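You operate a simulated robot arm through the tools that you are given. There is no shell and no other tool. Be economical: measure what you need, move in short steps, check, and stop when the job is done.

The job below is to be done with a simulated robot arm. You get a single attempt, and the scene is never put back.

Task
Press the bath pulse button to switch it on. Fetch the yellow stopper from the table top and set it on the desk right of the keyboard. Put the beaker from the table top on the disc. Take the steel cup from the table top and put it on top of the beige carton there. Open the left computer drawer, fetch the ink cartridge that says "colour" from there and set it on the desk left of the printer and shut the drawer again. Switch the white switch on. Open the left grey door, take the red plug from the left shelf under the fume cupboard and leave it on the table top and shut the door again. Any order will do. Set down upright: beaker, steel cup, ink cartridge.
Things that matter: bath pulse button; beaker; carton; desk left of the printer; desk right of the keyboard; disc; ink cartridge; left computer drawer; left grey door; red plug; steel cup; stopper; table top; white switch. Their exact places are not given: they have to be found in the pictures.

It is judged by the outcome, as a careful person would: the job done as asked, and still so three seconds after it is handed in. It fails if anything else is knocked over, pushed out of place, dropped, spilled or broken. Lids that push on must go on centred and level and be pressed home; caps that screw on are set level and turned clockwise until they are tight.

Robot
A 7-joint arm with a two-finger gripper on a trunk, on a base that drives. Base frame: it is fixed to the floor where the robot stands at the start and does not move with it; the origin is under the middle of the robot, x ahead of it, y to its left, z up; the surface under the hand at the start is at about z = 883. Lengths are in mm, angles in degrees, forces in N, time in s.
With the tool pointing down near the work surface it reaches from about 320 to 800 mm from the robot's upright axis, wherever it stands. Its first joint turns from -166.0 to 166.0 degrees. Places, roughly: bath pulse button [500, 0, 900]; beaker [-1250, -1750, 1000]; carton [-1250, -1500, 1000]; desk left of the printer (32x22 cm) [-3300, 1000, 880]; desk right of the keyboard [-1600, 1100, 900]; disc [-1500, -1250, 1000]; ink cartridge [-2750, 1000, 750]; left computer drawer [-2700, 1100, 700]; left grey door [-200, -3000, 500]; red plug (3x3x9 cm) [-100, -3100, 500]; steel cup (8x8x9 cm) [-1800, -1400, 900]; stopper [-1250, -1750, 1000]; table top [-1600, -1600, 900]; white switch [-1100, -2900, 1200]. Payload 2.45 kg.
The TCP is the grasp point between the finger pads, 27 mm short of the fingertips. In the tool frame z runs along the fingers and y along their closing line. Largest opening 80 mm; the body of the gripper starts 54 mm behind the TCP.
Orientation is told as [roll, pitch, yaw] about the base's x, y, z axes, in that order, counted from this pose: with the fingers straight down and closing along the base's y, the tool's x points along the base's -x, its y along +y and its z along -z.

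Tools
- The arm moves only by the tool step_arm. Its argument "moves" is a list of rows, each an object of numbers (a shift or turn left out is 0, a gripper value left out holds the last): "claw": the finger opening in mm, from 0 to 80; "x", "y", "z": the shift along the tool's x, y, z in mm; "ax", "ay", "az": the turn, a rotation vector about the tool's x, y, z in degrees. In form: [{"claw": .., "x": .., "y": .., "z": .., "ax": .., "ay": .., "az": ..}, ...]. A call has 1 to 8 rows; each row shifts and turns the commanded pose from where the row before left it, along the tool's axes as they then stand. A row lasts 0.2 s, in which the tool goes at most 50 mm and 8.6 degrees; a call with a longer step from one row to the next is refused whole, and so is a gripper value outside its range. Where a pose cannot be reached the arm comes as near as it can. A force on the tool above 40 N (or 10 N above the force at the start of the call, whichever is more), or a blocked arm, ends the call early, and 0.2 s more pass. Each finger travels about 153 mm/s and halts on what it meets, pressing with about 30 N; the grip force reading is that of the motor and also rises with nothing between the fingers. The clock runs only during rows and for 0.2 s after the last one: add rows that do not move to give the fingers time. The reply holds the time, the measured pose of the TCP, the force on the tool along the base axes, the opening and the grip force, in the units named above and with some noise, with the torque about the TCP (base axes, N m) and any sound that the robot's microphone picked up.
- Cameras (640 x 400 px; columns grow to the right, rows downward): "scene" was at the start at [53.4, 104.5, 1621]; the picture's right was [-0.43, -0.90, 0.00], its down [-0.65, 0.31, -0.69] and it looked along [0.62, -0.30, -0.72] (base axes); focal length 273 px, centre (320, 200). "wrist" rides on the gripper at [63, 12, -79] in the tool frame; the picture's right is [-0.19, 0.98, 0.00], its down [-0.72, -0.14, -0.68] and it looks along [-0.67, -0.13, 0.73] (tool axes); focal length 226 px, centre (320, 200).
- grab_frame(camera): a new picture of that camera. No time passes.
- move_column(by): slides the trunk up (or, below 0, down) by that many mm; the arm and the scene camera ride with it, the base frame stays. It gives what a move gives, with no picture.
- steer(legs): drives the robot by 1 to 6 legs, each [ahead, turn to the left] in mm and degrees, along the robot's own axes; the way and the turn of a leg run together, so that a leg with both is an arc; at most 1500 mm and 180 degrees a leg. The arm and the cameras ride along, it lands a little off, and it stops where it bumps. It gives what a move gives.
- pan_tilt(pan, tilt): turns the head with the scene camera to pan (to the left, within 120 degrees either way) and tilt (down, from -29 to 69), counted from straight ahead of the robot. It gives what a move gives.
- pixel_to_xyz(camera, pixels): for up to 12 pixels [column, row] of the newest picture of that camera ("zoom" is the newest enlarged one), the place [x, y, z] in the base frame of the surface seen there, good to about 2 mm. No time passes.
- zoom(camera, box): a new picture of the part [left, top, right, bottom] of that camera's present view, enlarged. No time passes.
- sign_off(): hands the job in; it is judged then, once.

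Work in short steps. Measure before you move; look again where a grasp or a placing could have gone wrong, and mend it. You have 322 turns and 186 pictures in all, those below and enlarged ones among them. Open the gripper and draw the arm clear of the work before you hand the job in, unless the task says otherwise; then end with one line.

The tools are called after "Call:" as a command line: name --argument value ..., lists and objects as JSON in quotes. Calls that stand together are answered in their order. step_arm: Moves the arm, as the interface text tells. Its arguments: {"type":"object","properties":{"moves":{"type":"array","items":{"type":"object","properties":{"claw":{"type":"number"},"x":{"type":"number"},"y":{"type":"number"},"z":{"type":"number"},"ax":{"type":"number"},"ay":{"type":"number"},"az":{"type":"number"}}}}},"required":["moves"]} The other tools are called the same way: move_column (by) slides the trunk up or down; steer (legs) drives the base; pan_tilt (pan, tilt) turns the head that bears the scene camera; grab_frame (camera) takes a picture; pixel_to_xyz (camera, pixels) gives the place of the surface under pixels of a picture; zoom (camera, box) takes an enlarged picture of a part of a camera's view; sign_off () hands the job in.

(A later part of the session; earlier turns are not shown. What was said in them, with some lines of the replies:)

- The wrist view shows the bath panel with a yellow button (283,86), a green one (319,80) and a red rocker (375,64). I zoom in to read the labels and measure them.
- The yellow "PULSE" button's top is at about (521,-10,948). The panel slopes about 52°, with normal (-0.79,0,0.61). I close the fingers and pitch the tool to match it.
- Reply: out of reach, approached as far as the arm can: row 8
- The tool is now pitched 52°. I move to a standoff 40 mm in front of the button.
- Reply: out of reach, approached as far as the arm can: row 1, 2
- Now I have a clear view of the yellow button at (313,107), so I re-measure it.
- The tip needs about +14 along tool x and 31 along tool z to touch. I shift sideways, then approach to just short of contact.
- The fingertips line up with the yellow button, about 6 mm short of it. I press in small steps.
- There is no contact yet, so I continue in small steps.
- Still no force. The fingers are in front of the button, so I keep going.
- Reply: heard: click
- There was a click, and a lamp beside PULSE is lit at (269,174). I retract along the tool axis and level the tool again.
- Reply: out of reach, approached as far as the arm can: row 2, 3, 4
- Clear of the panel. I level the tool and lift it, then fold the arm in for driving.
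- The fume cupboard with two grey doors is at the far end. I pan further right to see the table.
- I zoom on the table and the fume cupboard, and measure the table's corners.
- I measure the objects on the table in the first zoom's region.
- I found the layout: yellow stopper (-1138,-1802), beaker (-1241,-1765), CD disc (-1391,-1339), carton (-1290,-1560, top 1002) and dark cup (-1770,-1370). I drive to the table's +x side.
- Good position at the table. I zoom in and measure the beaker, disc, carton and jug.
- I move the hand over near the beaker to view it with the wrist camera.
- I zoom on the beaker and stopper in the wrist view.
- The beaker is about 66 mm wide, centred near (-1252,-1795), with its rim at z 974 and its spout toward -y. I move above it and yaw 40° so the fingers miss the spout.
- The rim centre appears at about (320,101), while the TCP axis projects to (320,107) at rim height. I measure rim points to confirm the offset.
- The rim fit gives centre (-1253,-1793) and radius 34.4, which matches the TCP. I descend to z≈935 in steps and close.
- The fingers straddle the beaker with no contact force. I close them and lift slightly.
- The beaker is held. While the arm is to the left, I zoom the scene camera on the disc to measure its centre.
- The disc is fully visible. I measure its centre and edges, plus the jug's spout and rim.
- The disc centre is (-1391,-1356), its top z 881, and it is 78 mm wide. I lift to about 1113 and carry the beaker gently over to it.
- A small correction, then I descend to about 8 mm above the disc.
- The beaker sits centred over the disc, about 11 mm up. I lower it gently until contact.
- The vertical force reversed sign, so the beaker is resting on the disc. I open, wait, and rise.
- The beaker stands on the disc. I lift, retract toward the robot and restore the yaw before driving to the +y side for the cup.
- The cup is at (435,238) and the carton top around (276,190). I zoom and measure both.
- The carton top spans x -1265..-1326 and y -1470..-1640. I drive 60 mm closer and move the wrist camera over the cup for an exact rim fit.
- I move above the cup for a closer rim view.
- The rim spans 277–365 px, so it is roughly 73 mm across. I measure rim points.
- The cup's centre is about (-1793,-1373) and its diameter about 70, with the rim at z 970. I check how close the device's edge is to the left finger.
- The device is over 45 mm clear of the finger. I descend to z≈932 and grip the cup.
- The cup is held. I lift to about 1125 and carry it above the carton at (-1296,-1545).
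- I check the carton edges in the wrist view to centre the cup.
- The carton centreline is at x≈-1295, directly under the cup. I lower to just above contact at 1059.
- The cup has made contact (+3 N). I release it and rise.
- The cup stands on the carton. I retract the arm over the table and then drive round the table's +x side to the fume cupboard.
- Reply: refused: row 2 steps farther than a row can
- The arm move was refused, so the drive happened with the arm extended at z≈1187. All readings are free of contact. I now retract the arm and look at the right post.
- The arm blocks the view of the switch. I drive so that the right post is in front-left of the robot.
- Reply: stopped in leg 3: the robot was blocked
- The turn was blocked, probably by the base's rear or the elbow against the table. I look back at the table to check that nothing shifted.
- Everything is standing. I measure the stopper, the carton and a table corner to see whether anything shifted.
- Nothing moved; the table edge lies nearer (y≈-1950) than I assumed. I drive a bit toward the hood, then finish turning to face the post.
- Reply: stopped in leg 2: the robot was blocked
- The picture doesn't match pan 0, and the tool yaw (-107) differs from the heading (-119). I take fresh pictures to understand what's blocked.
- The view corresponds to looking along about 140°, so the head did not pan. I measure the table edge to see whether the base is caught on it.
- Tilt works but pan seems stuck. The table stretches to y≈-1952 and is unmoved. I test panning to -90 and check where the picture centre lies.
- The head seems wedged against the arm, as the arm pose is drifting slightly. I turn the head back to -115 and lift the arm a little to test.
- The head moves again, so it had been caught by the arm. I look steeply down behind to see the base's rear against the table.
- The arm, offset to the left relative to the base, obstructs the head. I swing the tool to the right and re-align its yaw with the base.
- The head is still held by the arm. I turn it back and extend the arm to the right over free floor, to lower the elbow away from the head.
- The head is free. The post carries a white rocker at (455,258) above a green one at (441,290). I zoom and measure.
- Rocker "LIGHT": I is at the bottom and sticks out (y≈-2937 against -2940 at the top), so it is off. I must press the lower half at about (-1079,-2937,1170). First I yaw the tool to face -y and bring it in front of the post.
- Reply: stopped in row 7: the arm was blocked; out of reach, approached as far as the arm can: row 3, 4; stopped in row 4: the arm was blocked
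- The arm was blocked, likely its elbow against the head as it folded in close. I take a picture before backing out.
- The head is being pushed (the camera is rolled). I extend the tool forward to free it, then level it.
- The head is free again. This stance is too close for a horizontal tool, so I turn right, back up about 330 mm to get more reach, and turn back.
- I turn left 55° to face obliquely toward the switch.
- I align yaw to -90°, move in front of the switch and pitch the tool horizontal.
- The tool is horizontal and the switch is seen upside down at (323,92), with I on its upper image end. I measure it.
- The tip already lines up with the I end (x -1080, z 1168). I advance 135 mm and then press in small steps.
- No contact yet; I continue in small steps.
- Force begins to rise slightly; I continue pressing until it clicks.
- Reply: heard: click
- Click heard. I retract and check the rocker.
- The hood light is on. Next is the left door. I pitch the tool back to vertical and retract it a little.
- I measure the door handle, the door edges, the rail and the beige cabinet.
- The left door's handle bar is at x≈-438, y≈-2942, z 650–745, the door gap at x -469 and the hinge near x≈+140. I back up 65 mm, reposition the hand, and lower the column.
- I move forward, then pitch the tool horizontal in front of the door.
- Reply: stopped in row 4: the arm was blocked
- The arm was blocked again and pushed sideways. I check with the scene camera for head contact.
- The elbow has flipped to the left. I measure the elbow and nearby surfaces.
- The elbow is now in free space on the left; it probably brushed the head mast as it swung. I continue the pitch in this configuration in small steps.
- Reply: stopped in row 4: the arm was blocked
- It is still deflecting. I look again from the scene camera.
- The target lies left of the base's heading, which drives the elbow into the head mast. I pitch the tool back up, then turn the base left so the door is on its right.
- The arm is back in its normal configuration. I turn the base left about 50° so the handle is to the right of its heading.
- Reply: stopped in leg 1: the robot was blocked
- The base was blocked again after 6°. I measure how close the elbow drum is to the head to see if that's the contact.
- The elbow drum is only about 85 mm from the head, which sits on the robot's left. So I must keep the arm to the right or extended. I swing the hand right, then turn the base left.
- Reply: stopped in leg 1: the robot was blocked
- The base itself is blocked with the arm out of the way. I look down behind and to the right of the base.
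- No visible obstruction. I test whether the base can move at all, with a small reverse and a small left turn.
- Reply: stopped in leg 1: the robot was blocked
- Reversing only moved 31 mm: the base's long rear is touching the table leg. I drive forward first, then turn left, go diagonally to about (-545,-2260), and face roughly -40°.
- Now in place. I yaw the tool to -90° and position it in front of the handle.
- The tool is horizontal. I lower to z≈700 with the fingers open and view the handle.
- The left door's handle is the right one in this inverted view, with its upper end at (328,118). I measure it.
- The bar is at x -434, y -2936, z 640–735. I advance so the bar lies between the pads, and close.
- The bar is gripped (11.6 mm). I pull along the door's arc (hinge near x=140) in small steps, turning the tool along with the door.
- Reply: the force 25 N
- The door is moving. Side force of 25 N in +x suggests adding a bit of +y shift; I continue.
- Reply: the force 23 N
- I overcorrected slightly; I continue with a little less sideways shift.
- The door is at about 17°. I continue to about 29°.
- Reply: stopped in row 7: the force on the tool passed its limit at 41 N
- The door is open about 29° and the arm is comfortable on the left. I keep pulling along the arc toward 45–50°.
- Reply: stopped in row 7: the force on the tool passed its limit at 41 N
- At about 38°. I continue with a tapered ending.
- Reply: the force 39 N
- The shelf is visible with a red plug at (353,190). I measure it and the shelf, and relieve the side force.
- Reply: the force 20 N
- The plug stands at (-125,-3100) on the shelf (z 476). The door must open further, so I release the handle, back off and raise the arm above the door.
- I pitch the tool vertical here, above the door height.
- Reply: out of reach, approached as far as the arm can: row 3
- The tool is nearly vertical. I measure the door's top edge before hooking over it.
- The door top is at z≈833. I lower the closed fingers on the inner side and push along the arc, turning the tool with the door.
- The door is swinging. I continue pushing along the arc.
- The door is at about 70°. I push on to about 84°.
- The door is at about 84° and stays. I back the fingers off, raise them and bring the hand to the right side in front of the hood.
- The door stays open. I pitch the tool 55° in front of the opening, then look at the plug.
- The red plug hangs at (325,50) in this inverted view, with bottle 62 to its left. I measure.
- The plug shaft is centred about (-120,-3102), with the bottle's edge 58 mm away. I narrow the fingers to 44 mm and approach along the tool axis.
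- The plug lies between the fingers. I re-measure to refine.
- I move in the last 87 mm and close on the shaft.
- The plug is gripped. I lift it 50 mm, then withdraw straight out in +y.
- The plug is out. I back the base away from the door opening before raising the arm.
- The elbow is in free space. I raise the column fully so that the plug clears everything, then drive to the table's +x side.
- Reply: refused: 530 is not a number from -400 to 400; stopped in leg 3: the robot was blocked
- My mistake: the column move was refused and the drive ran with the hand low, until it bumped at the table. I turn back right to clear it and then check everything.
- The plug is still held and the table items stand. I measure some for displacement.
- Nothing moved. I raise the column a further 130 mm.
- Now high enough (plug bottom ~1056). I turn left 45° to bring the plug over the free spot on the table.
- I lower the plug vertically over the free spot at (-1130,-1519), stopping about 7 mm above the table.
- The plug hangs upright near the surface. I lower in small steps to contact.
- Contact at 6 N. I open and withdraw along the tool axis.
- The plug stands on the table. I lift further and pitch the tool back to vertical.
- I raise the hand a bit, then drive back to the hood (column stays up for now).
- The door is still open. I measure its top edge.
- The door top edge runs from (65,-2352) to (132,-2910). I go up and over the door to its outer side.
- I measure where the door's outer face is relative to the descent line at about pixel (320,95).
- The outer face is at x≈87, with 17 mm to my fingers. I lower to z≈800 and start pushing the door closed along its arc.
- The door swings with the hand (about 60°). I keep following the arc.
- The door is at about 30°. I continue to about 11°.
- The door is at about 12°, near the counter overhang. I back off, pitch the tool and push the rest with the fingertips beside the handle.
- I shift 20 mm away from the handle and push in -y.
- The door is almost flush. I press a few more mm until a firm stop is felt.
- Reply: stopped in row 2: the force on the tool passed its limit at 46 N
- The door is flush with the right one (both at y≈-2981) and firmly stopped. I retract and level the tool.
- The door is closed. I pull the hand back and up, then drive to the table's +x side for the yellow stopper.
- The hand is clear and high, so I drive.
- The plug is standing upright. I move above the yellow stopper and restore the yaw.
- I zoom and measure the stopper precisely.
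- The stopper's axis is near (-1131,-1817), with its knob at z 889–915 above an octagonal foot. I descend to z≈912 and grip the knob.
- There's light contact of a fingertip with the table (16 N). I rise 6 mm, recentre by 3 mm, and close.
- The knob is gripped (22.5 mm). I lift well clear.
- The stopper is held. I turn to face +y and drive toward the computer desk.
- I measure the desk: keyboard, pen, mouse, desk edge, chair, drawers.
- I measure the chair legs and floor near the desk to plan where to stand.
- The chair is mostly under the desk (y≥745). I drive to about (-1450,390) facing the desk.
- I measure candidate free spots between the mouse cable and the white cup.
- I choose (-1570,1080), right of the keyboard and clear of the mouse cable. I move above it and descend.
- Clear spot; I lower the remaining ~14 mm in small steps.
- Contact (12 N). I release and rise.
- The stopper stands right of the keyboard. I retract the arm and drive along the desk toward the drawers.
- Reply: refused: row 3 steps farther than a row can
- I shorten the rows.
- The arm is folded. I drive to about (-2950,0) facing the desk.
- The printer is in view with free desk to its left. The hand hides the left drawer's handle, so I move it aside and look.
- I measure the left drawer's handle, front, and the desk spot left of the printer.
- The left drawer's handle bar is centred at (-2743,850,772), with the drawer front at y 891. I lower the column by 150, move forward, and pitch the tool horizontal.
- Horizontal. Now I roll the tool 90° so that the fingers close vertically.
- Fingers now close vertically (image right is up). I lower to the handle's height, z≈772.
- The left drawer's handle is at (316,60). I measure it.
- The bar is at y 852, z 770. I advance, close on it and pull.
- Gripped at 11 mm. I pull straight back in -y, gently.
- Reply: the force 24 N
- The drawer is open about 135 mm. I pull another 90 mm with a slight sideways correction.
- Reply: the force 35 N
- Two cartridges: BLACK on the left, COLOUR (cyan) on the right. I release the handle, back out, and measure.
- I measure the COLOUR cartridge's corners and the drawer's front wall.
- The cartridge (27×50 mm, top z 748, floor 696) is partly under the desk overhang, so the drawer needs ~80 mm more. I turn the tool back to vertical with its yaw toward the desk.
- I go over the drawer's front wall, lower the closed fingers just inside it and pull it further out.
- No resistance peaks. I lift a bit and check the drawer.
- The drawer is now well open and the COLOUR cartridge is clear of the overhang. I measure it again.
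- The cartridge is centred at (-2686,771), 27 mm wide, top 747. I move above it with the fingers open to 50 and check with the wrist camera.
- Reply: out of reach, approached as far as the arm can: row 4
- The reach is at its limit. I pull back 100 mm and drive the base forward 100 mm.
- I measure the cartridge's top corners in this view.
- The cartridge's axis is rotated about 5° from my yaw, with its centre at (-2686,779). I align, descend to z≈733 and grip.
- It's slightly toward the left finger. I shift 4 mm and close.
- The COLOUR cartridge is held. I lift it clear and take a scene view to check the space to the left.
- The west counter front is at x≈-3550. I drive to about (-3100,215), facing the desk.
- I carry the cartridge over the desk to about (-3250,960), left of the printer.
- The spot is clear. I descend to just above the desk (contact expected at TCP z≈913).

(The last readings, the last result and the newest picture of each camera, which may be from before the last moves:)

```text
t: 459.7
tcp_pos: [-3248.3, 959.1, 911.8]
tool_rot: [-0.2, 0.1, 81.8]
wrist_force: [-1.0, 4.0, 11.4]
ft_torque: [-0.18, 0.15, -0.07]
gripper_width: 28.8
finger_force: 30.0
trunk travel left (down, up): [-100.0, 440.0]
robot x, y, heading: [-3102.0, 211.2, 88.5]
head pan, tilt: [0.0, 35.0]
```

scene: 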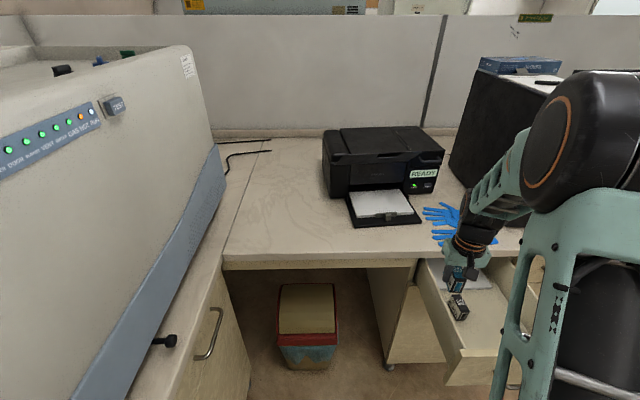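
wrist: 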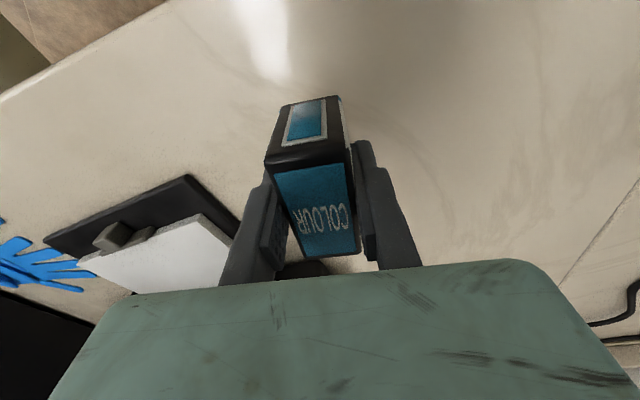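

The cartridge is seated (11 N). I release and rise.

Call:
step_arm --moves '[{"claw": 34}, {"claw": 50}, {"claw": 50}, {"z": -15}, {"z": -40}, {"z": -45}, {"z": -45}, {}]'

Call:
grab_frame --camera "wrist"

```text
t: 461.5
tcp_pos: [-3252.4, 958.9, 1056.5]
tool_rot: [-0.4, 0.3, 81.8]
wrist_force: [0.2, 0.1, 0.1]
ft_torque: [0.01, -0.03, -0.03]
gripper_width: 50.0
finger_force: 0.1
trunk travel left (down, up): [-100.0, 440.0]
robot x, y, heading: [-3103.5, 207.6, 88.6]
head pan, tilt: [0.0, 35.0]
```

```text
47 pictures are left
```

wrist: 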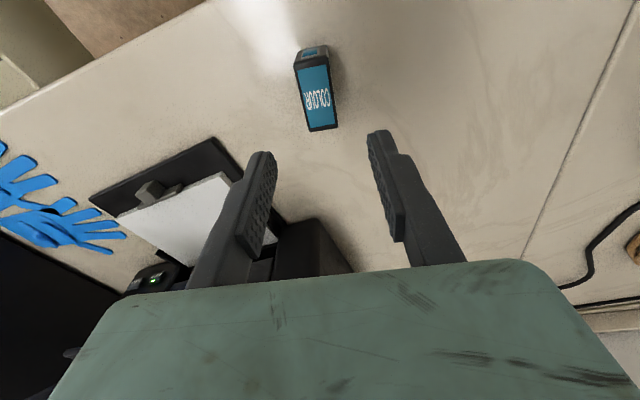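

The cartridge stands upright left of the printer. I retract and drive back in front of the drawer to shut it.

Call:
step_arm --moves '[{"x": 32.3, "y": -26.3, "claw": 0}, {"x": 32.3, "y": -26.3}, {"x": 32.3, "y": -26.3}, {"x": 32.3, "y": -26.3}, {"x": 32.3, "y": -26.3}, {"x": 32.3, "y": -26.3}, {"x": 32.3, "y": -26.3}, {}]'

```text
t: 463.3
tcp_pos: [-3100.1, 710.2, 1059.2]
tool_rot: [-0.3, 0.3, 81.8]
wrist_force: [-0.5, -0.5, -0.2]
ft_torque: [0.03, 0.03, 0.01]
gripper_width: 0.0
finger_force: 30.0
trunk travel left (down, up): [-100.0, 440.0]
robot x, y, heading: [-3103.0, 207.4, 88.9]
head pan, tilt: [0.0, 35.0]
```

Now I drive.

Call:
steer --legs '[[-310, 0], [0, -60], [225, 0], [0, 61]]'

Call:
grab_frame --camera "scene"

```text
t: 465.2
tcp_pos: [-3104.9, 458.9, 1058.9]
tool_rot: [-0.3, 0.2, 81.8]
wrist_force: [-0.2, 0.2, 0.7]
ft_torque: [-0.01, -0.02, -0.05]
gripper_width: 0.0
finger_force: 30.0
trunk travel left (down, up): [-100.0, 440.0]
robot x, y, heading: [-3104.7, -43.1, 88.6]
head pan, tilt: [0.0, 35.0]
stopped in leg 1: the robot was blocked; the commanded pose is now the measured one
```

```text
46 pictures are left
```

scene: 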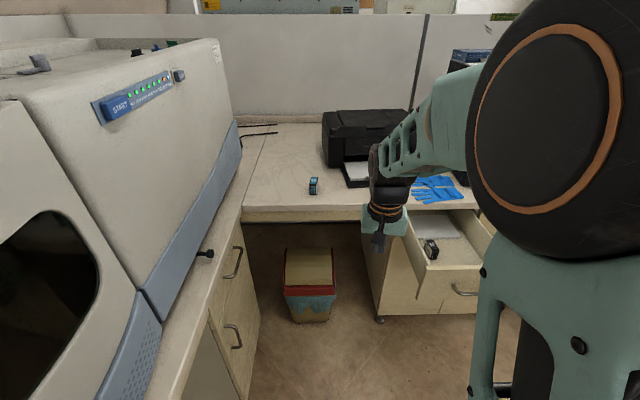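

The base bumped something behind. I look back to identify it and check it's upright.

Call:
pan_tilt --pan 119 --tilt 50

Call:
grab_frame --camera "scene"

```text
t: 467.2
tcp_pos: [-3107.4, 458.2, 1059.7]
tool_rot: [-0.2, 0.3, 81.8]
wrist_force: [0.8, 0.6, 0.0]
ft_torque: [0.01, 0.0, 0.01]
gripper_width: 0.2
finger_force: 30.0
trunk travel left (down, up): [-100.0, 440.0]
robot x, y, heading: [-3109.9, -44.1, 88.7]
head pan, tilt: [119.0, 50.0]
```

```text
45 pictures are left
```

scene: 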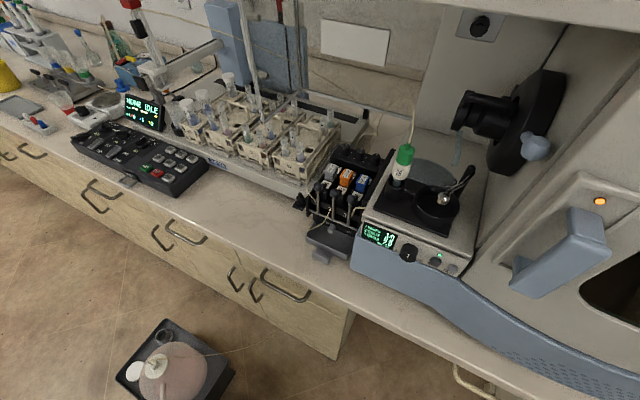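

A carboy on a stool stands behind, still upright. I zoom in and measure its place.

Call:
pan_tilt --pan 119 --tilt 65

Call:
grab_frame --camera "scene"

Call:
pixel_to_xyz --camera "scene" --pixels '[[150, 240], [235, 300], [120, 300], [200, 370], [175, 290], [230, 310]]'

```text
t: 468.0
tcp_pos: [-3106.6, 459.3, 1058.4]
tool_rot: [-0.3, 0.4, 81.7]
wrist_force: [0.3, -0.8, 0.3]
ft_torque: [0.06, 0.01, 0.06]
gripper_width: 0.0
finger_force: 30.0
trunk travel left (down, up): [-100.0, 440.0]
robot x, y, heading: [-3105.7, -41.7, 88.3]
head pan, tilt: [119.0, 65.0]
```

```text
44 pictures are left
```

scene: 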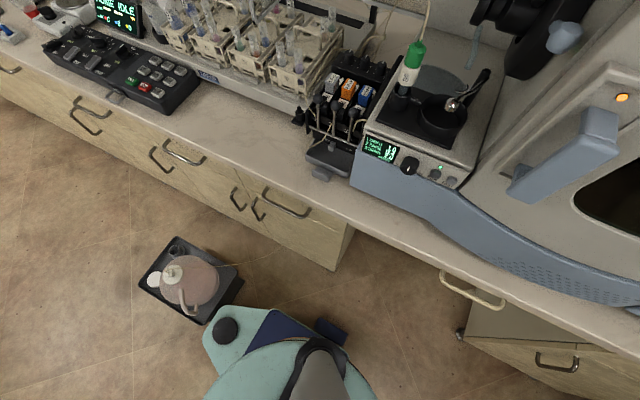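

```text
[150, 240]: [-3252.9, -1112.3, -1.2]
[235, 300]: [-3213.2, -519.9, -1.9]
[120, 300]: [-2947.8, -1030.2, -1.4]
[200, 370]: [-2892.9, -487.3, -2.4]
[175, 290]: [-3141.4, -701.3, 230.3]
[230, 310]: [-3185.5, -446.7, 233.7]
```

I measure the carboy and tray in more detail for comparison with the earlier views.

Call:
zoom --camera "scene" --box '[120, 220, 280, 330]'

Call:
pixel_to_xyz --camera "scene" --pixels '[[175, 270], [192, 285], [205, 280], [195, 300], [178, 240], [140, 280], [185, 318], [238, 268], [205, 320], [225, 335]]'

```text
3.64 times, centred on (200, 275) of scene
```

zoom: 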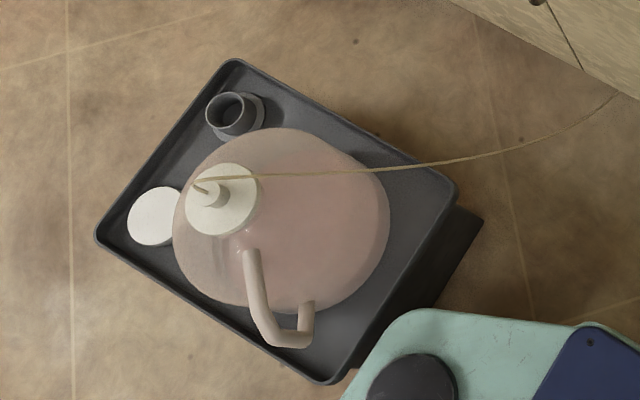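

```text
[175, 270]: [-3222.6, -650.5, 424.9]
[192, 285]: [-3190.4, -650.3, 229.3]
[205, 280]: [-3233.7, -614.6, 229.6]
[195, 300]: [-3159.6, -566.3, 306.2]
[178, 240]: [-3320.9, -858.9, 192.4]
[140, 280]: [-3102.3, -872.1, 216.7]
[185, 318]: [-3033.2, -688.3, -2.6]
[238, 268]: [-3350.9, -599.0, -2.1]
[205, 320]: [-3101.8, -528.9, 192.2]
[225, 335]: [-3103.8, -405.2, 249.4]
```

The tray is still square to the room and its cap's place agrees with earlier views (y≈-650), so it was only touched. I move forward first, then shift over in front of the drawer, staying clear of it.

Call:
steer --legs '[[110, 0], [0, -60], [225, 0], [0, 61], [-120, 0]]'

Call:
pan_tilt --pan 0 --tilt 40

Call:
grab_frame --camera "scene"

```text
t: 470.9
tcp_pos: [-2850.4, 502.7, 1059.0]
tool_rot: [-0.2, 0.3, 51.6]
wrist_force: [-0.3, 0.4, 0.1]
ft_torque: [-0.02, -0.05, 0.03]
gripper_width: 0.0
finger_force: 29.3
trunk travel left (down, up): [-100.0, 440.0]
robot x, y, heading: [-3105.9, 70.2, 59.6]
head pan, tilt: [119.0, 65.0]
stopped in leg 2: the robot was blocked; the commanded pose is now the measured one
```

```text
t: 472.8
tcp_pos: [-2850.0, 502.4, 1058.6]
tool_rot: [-0.3, 0.2, 51.7]
wrist_force: [-0.9, 0.2, -1.2]
ft_torque: [0.02, -0.05, 0.0]
gripper_width: 0.0
finger_force: 30.0
trunk travel left (down, up): [-100.0, 440.0]
robot x, y, heading: [-3105.9, 67.3, 59.8]
head pan, tilt: [0.0, 40.0]
```

```text
42 pictures are left
```

scene: 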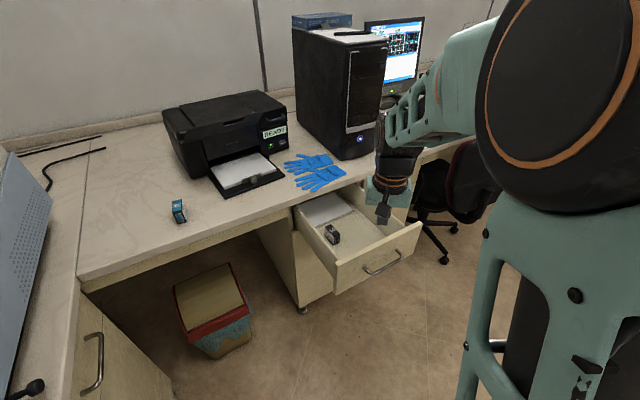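

The rear corner now meets the west counter, but the drawer can be reached from here. I yaw the tool toward +y and position it in front of the drawer.

Call:
step_arm --moves '[{"az": -7.7}, {"az": -7.7}, {"az": -7.7}, {"az": -7.7}, {"az": -7.6}, {"y": -35}, {"y": -35}, {"y": -35}]'

Call:
step_arm --moves '[{"ay": -7.5}, {"ay": -7.5}, {"ay": -7.5}, {"ay": -7.5}, {"ay": -7.5}, {"ay": -7.5}, {"ay": -7.5}, {"ay": -7.5}]'

Call:
grab_frame --camera "scene"

```text
t: 474.6
tcp_pos: [-2743.8, 504.8, 1059.1]
tool_rot: [0.0, 0.4, 90.0]
wrist_force: [-0.1, 0.1, -0.2]
ft_torque: [0.01, -0.03, -0.03]
gripper_width: 0.0
finger_force: 30.7
trunk travel left (down, up): [-100.0, 440.0]
robot x, y, heading: [-3106.2, 70.7, 59.7]
head pan, tilt: [0.0, 40.0]
```

```text
t: 476.4
tcp_pos: [-2744.3, 502.8, 1059.6]
tool_rot: [0.0, -59.7, 89.8]
wrist_force: [-0.5, 0.2, -0.5]
ft_torque: [0.02, 0.0, -0.01]
gripper_width: 0.0
finger_force: 29.6
trunk travel left (down, up): [-100.0, 440.0]
robot x, y, heading: [-3102.2, 69.0, 59.6]
head pan, tilt: [0.0, 40.0]
```

```text
41 pictures are left
```

scene: 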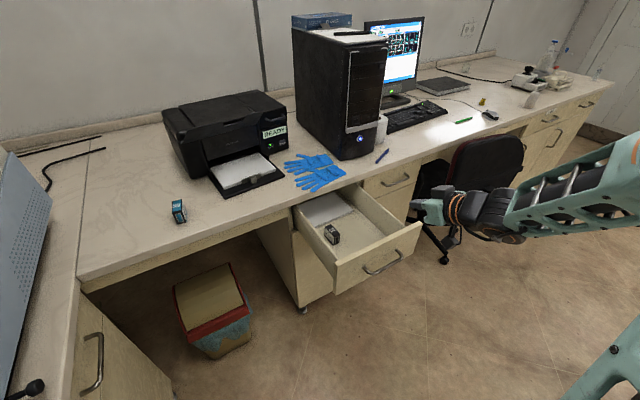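

I measure the drawer's front and handle in this view.

Call:
pixel_to_xyz --camera "scene" --pixels '[[345, 265], [375, 247], [410, 228], [383, 265], [350, 280], [380, 253]]'

```text
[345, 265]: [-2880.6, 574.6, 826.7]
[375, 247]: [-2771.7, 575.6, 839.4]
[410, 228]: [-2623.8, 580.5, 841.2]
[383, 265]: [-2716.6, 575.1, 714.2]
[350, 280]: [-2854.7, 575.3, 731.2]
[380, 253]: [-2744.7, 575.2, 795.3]
```

I lower to z≈822, just in front of the drawer's top part (above its handle).

Call:
step_arm --moves '[{"x": 34.1, "z": 20}, {"x": 34.1, "z": 20}, {"x": 34.1, "z": 20}, {"x": 34.1, "z": 20}, {"x": 34.1, "z": 20}, {"x": 34.1, "z": 20}, {}]'

Call:
grab_frame --camera "wrist"

```text
t: 478.0
tcp_pos: [-2742.9, 503.3, 822.6]
tool_rot: [0.0, -59.5, 90.0]
wrist_force: [0.0, 0.2, 0.4]
ft_torque: [0.0, -0.04, 0.01]
gripper_width: 0.1
finger_force: 30.0
trunk travel left (down, up): [-100.0, 440.0]
robot x, y, heading: [-3105.9, 69.4, 59.6]
head pan, tilt: [0.0, 40.0]
```

```text
40 pictures are left
```

wrist: 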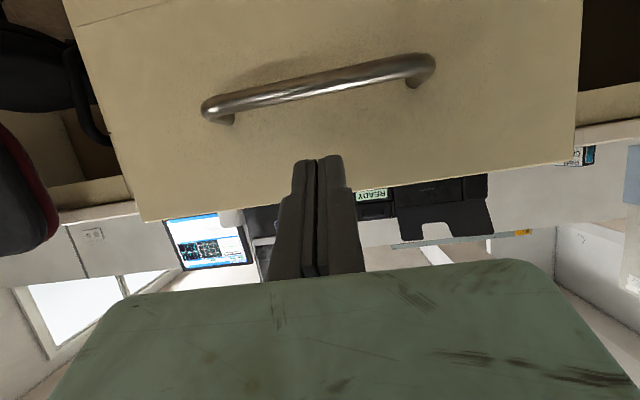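

The tips point at the drawer front above the handle. I approach and push gently.

Call:
step_arm --moves '[{"x": -12, "z": 21}, {"x": -8, "z": 14}, {"x": -3, "z": 5.2}, {"x": -4, "z": 7}, {"x": -5, "z": 8.7}, {"x": -7, "z": 12}, {"x": -9, "z": 15.6}, {"x": -9, "z": 15.6}]'

Call:
step_arm --moves '[{"x": -9, "z": 15.6}, {"x": -10, "z": 17.3}, {"x": -10, "z": 17.3}, {"x": -10, "z": 17.3}, {"x": -10, "z": 17.3}, {"x": -10, "z": 17.3}, {"x": -10, "z": 17.3}, {"x": -8, "z": 13.9}]'

Call:
grab_frame --camera "scene"

```text
t: 479.8
tcp_pos: [-2743.6, 617.5, 823.3]
tool_rot: [-0.1, -59.6, 89.9]
wrist_force: [-0.5, 0.0, 0.3]
ft_torque: [0.0, 0.0, -0.01]
gripper_width: 0.0
finger_force: 29.5
trunk travel left (down, up): [-100.0, 440.0]
robot x, y, heading: [-3103.6, 67.6, 59.5]
head pan, tilt: [0.0, 40.0]
```

```text
t: 481.6
tcp_pos: [-2743.8, 771.6, 819.4]
tool_rot: [0.1, -59.5, 89.9]
wrist_force: [-0.6, -0.5, -0.3]
ft_torque: [-0.04, -0.01, -0.02]
gripper_width: 0.0
finger_force: 29.8
trunk travel left (down, up): [-100.0, 440.0]
robot x, y, heading: [-3105.1, 69.6, 59.5]
head pan, tilt: [0.0, 40.0]
```

```text
39 pictures are left
```

scene: 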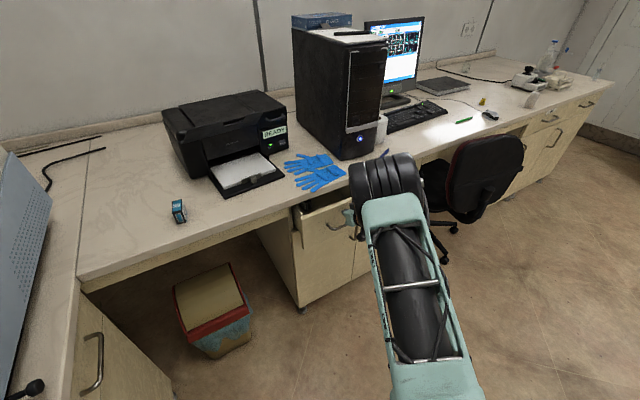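

The drawer is closing. I check the elbow's distance to the computer before going on.

Call:
pixel_to_xyz --camera "scene" --pixels '[[385, 175], [365, 190], [405, 160], [340, 215], [320, 210], [350, 150]]'

```text
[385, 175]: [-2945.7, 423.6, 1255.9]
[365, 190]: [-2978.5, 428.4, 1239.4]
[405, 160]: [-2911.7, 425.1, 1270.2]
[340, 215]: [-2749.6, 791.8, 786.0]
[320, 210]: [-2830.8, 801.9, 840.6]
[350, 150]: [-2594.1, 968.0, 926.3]
```

The elbow is well clear. The drawer front is at y≈797; I push the remaining ~93 mm.

Call:
step_arm --moves '[{"x": -9, "z": 15.6}, {"x": -10, "z": 17.3}, {"x": -10, "z": 17.3}, {"x": -7, "z": 12}, {"x": -4, "z": 7}, {"x": -2.5, "z": 4.3}, {"x": -1.5, "z": 2.6}, {}]'

```text
t: 483.4
tcp_pos: [-2744.6, 860.2, 818.5]
tool_rot: [0.1, -59.6, 89.9]
wrist_force: [0.1, -0.2, 0.6]
ft_torque: [0.01, 0.0, -0.02]
gripper_width: 0.0
finger_force: 29.9
trunk travel left (down, up): [-100.0, 440.0]
robot x, y, heading: [-3105.3, 62.6, 59.3]
head pan, tilt: [0.0, 40.0]
```

Call:
step_arm --moves '[{"x": -1.5, "z": 2.6}, {"x": -1.5, "z": 2.6}, {"x": -1, "z": 1.8}, {"x": -1, "z": 1.8}, {"x": -1, "z": 1.8}, {"x": -1, "z": 1.8}, {}]'

Call:
grab_frame --camera "wrist"

```text
t: 485.0
tcp_pos: [-2744.8, 874.1, 819.1]
tool_rot: [0.1, -59.6, 89.9]
wrist_force: [-0.1, 0.1, -0.7]
ft_torque: [0.03, 0.0, -0.04]
gripper_width: 0.0
finger_force: 29.6
trunk travel left (down, up): [-100.0, 440.0]
robot x, y, heading: [-3103.7, 67.6, 59.4]
head pan, tilt: [0.0, 40.0]
```

```text
38 pictures are left
```

wrist: 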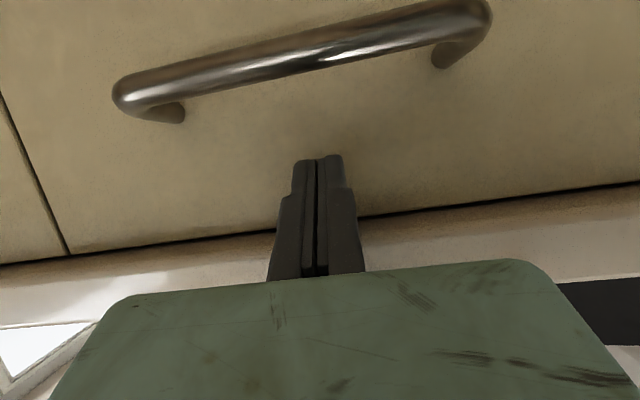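

The drawer looks nearly flush. I measure its face against the right drawer's.

Call:
pixel_to_xyz --camera "wrist" --pixels '[[20, 200], [100, 200], [400, 150], [200, 170], [30, 150]]'

Call:
step_arm --moves '[{"x": -1, "z": 1.8}, {"x": -1, "z": 1.8}, {"x": -1, "z": 1.8}, {}]'

```text
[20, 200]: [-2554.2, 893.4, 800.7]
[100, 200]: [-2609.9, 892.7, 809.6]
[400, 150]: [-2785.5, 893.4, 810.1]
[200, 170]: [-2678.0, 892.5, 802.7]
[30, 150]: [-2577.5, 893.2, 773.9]
```

```text
t: 486.1
tcp_pos: [-2743.8, 876.2, 815.7]
tool_rot: [-0.1, -59.3, 89.9]
wrist_force: [-2.9, -17.3, 5.2]
ft_torque: [0.13, -0.04, 0.1]
gripper_width: 6.0
finger_force: 30.0
trunk travel left (down, up): [-100.0, 440.0]
robot x, y, heading: [-3108.1, 64.1, 59.6]
head pan, tilt: [0.0, 40.0]
stopped in row 4: the force on the tool passed its limit at 41 N (the readings are from after the stop); the commanded pose is now the measured one
```

The drawer is flush and pressed to its stop. I retract and lift the arm clear.

Call:
step_arm --moves '[{"x": 8, "z": -14}, {"x": 20, "z": -34}, {"x": 20, "z": -34}, {"x": 20, "z": -34}, {"x": 10, "z": -40}, {"x": -30, "z": -25}, {"x": -35, "z": -25}, {"x": -35, "z": -25}]'

Call:
step_arm --moves '[{"ay": 7.5, "claw": 50}, {"ay": 7.5}, {"ay": 7.5}, {"ay": 7.5}, {"ay": 7.5}, {"ay": 7.5}, {"ay": 7.5}, {"ay": 7}]'

Call:
grab_frame --camera "scene"

```text
t: 487.9
tcp_pos: [-2743.6, 689.6, 951.5]
tool_rot: [0.1, -59.3, 89.8]
wrist_force: [0.5, -0.2, -1.1]
ft_torque: [0.01, -0.02, 0.02]
gripper_width: 0.2
finger_force: 30.2
trunk travel left (down, up): [-100.0, 440.0]
robot x, y, heading: [-3102.0, 66.5, 59.2]
head pan, tilt: [0.0, 40.0]
```

```text
t: 489.7
tcp_pos: [-2744.8, 691.5, 952.0]
tool_rot: [0.0, 0.3, 89.8]
wrist_force: [0.2, 0.1, 0.3]
ft_torque: [0.04, -0.02, 0.0]
gripper_width: 50.1
finger_force: 0.1
trunk travel left (down, up): [-100.0, 440.0]
robot x, y, heading: [-3104.9, 73.3, 59.6]
head pan, tilt: [0.0, 40.0]
```

```text
37 pictures are left
```

scene: 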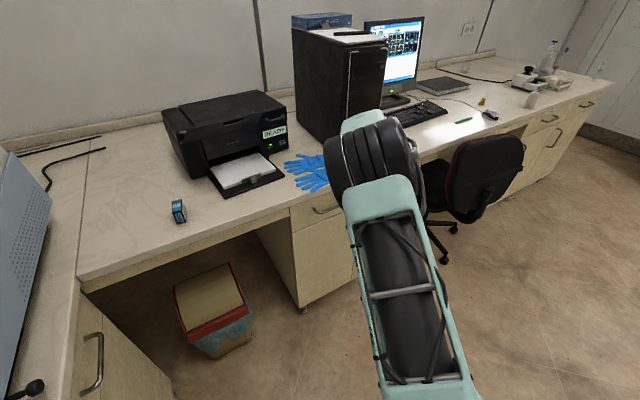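

The drawer is shut and the cartridge stands on the desk. I take one last look at the table and hood in the distance.

Call:
step_arm --moves '[{"z": -45}, {"z": -45}, {"x": 40}, {}]'

Call:
pan_tilt --pan -108 --tilt 18

Call:
grab_frame --camera "scene"

Call:
zoom --camera "scene" --box '[220, 110, 420, 235]'

```text
t: 490.7
tcp_pos: [-2743.5, 651.1, 1043.5]
tool_rot: [0.0, 0.2, 90.0]
wrist_force: [0.1, 0.3, -0.9]
ft_torque: [0.04, -0.01, 0.0]
gripper_width: 50.1
finger_force: 0.1
trunk travel left (down, up): [-100.0, 440.0]
robot x, y, heading: [-3104.4, 71.2, 59.5]
head pan, tilt: [0.0, 40.0]
```

```text
t: 492.6
tcp_pos: [-2744.0, 652.2, 1044.7]
tool_rot: [0.1, 0.2, 89.9]
wrist_force: [0.4, 0.1, 0.0]
ft_torque: [-0.01, 0.01, 0.0]
gripper_width: 49.9
finger_force: 0.0
trunk travel left (down, up): [-100.0, 440.0]
robot x, y, heading: [-3104.2, 66.3, 59.6]
head pan, tilt: [-108.0, 18.0]
```

```text
36 pictures are left
```

scene: 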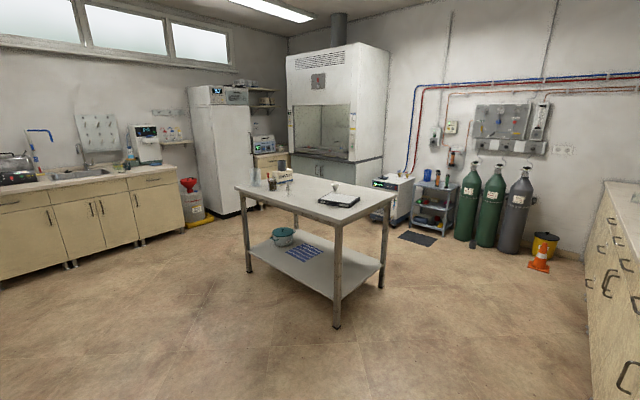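

```text
3.20 times, centred on (320, 172) of scene
```

zoom: 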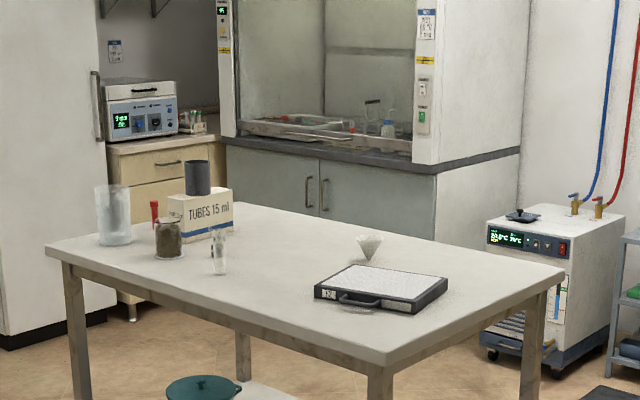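

Everything checks out: the doors are shut, the cup is on the carton, the beaker is on the disc, and the plug is on the table. The arm is clear and the gripper open, so I hand in.

Call:
sign_off

```text
The job is handed in.
```

All seven parts of the job are done and handed in, and nothing was knocked over. The base bumped the table twice and the hand bumped it once. The base also touched the carboy stool behind the robot once. The table items measured where they had been; the stool I could only check approximately against earlier pictures.
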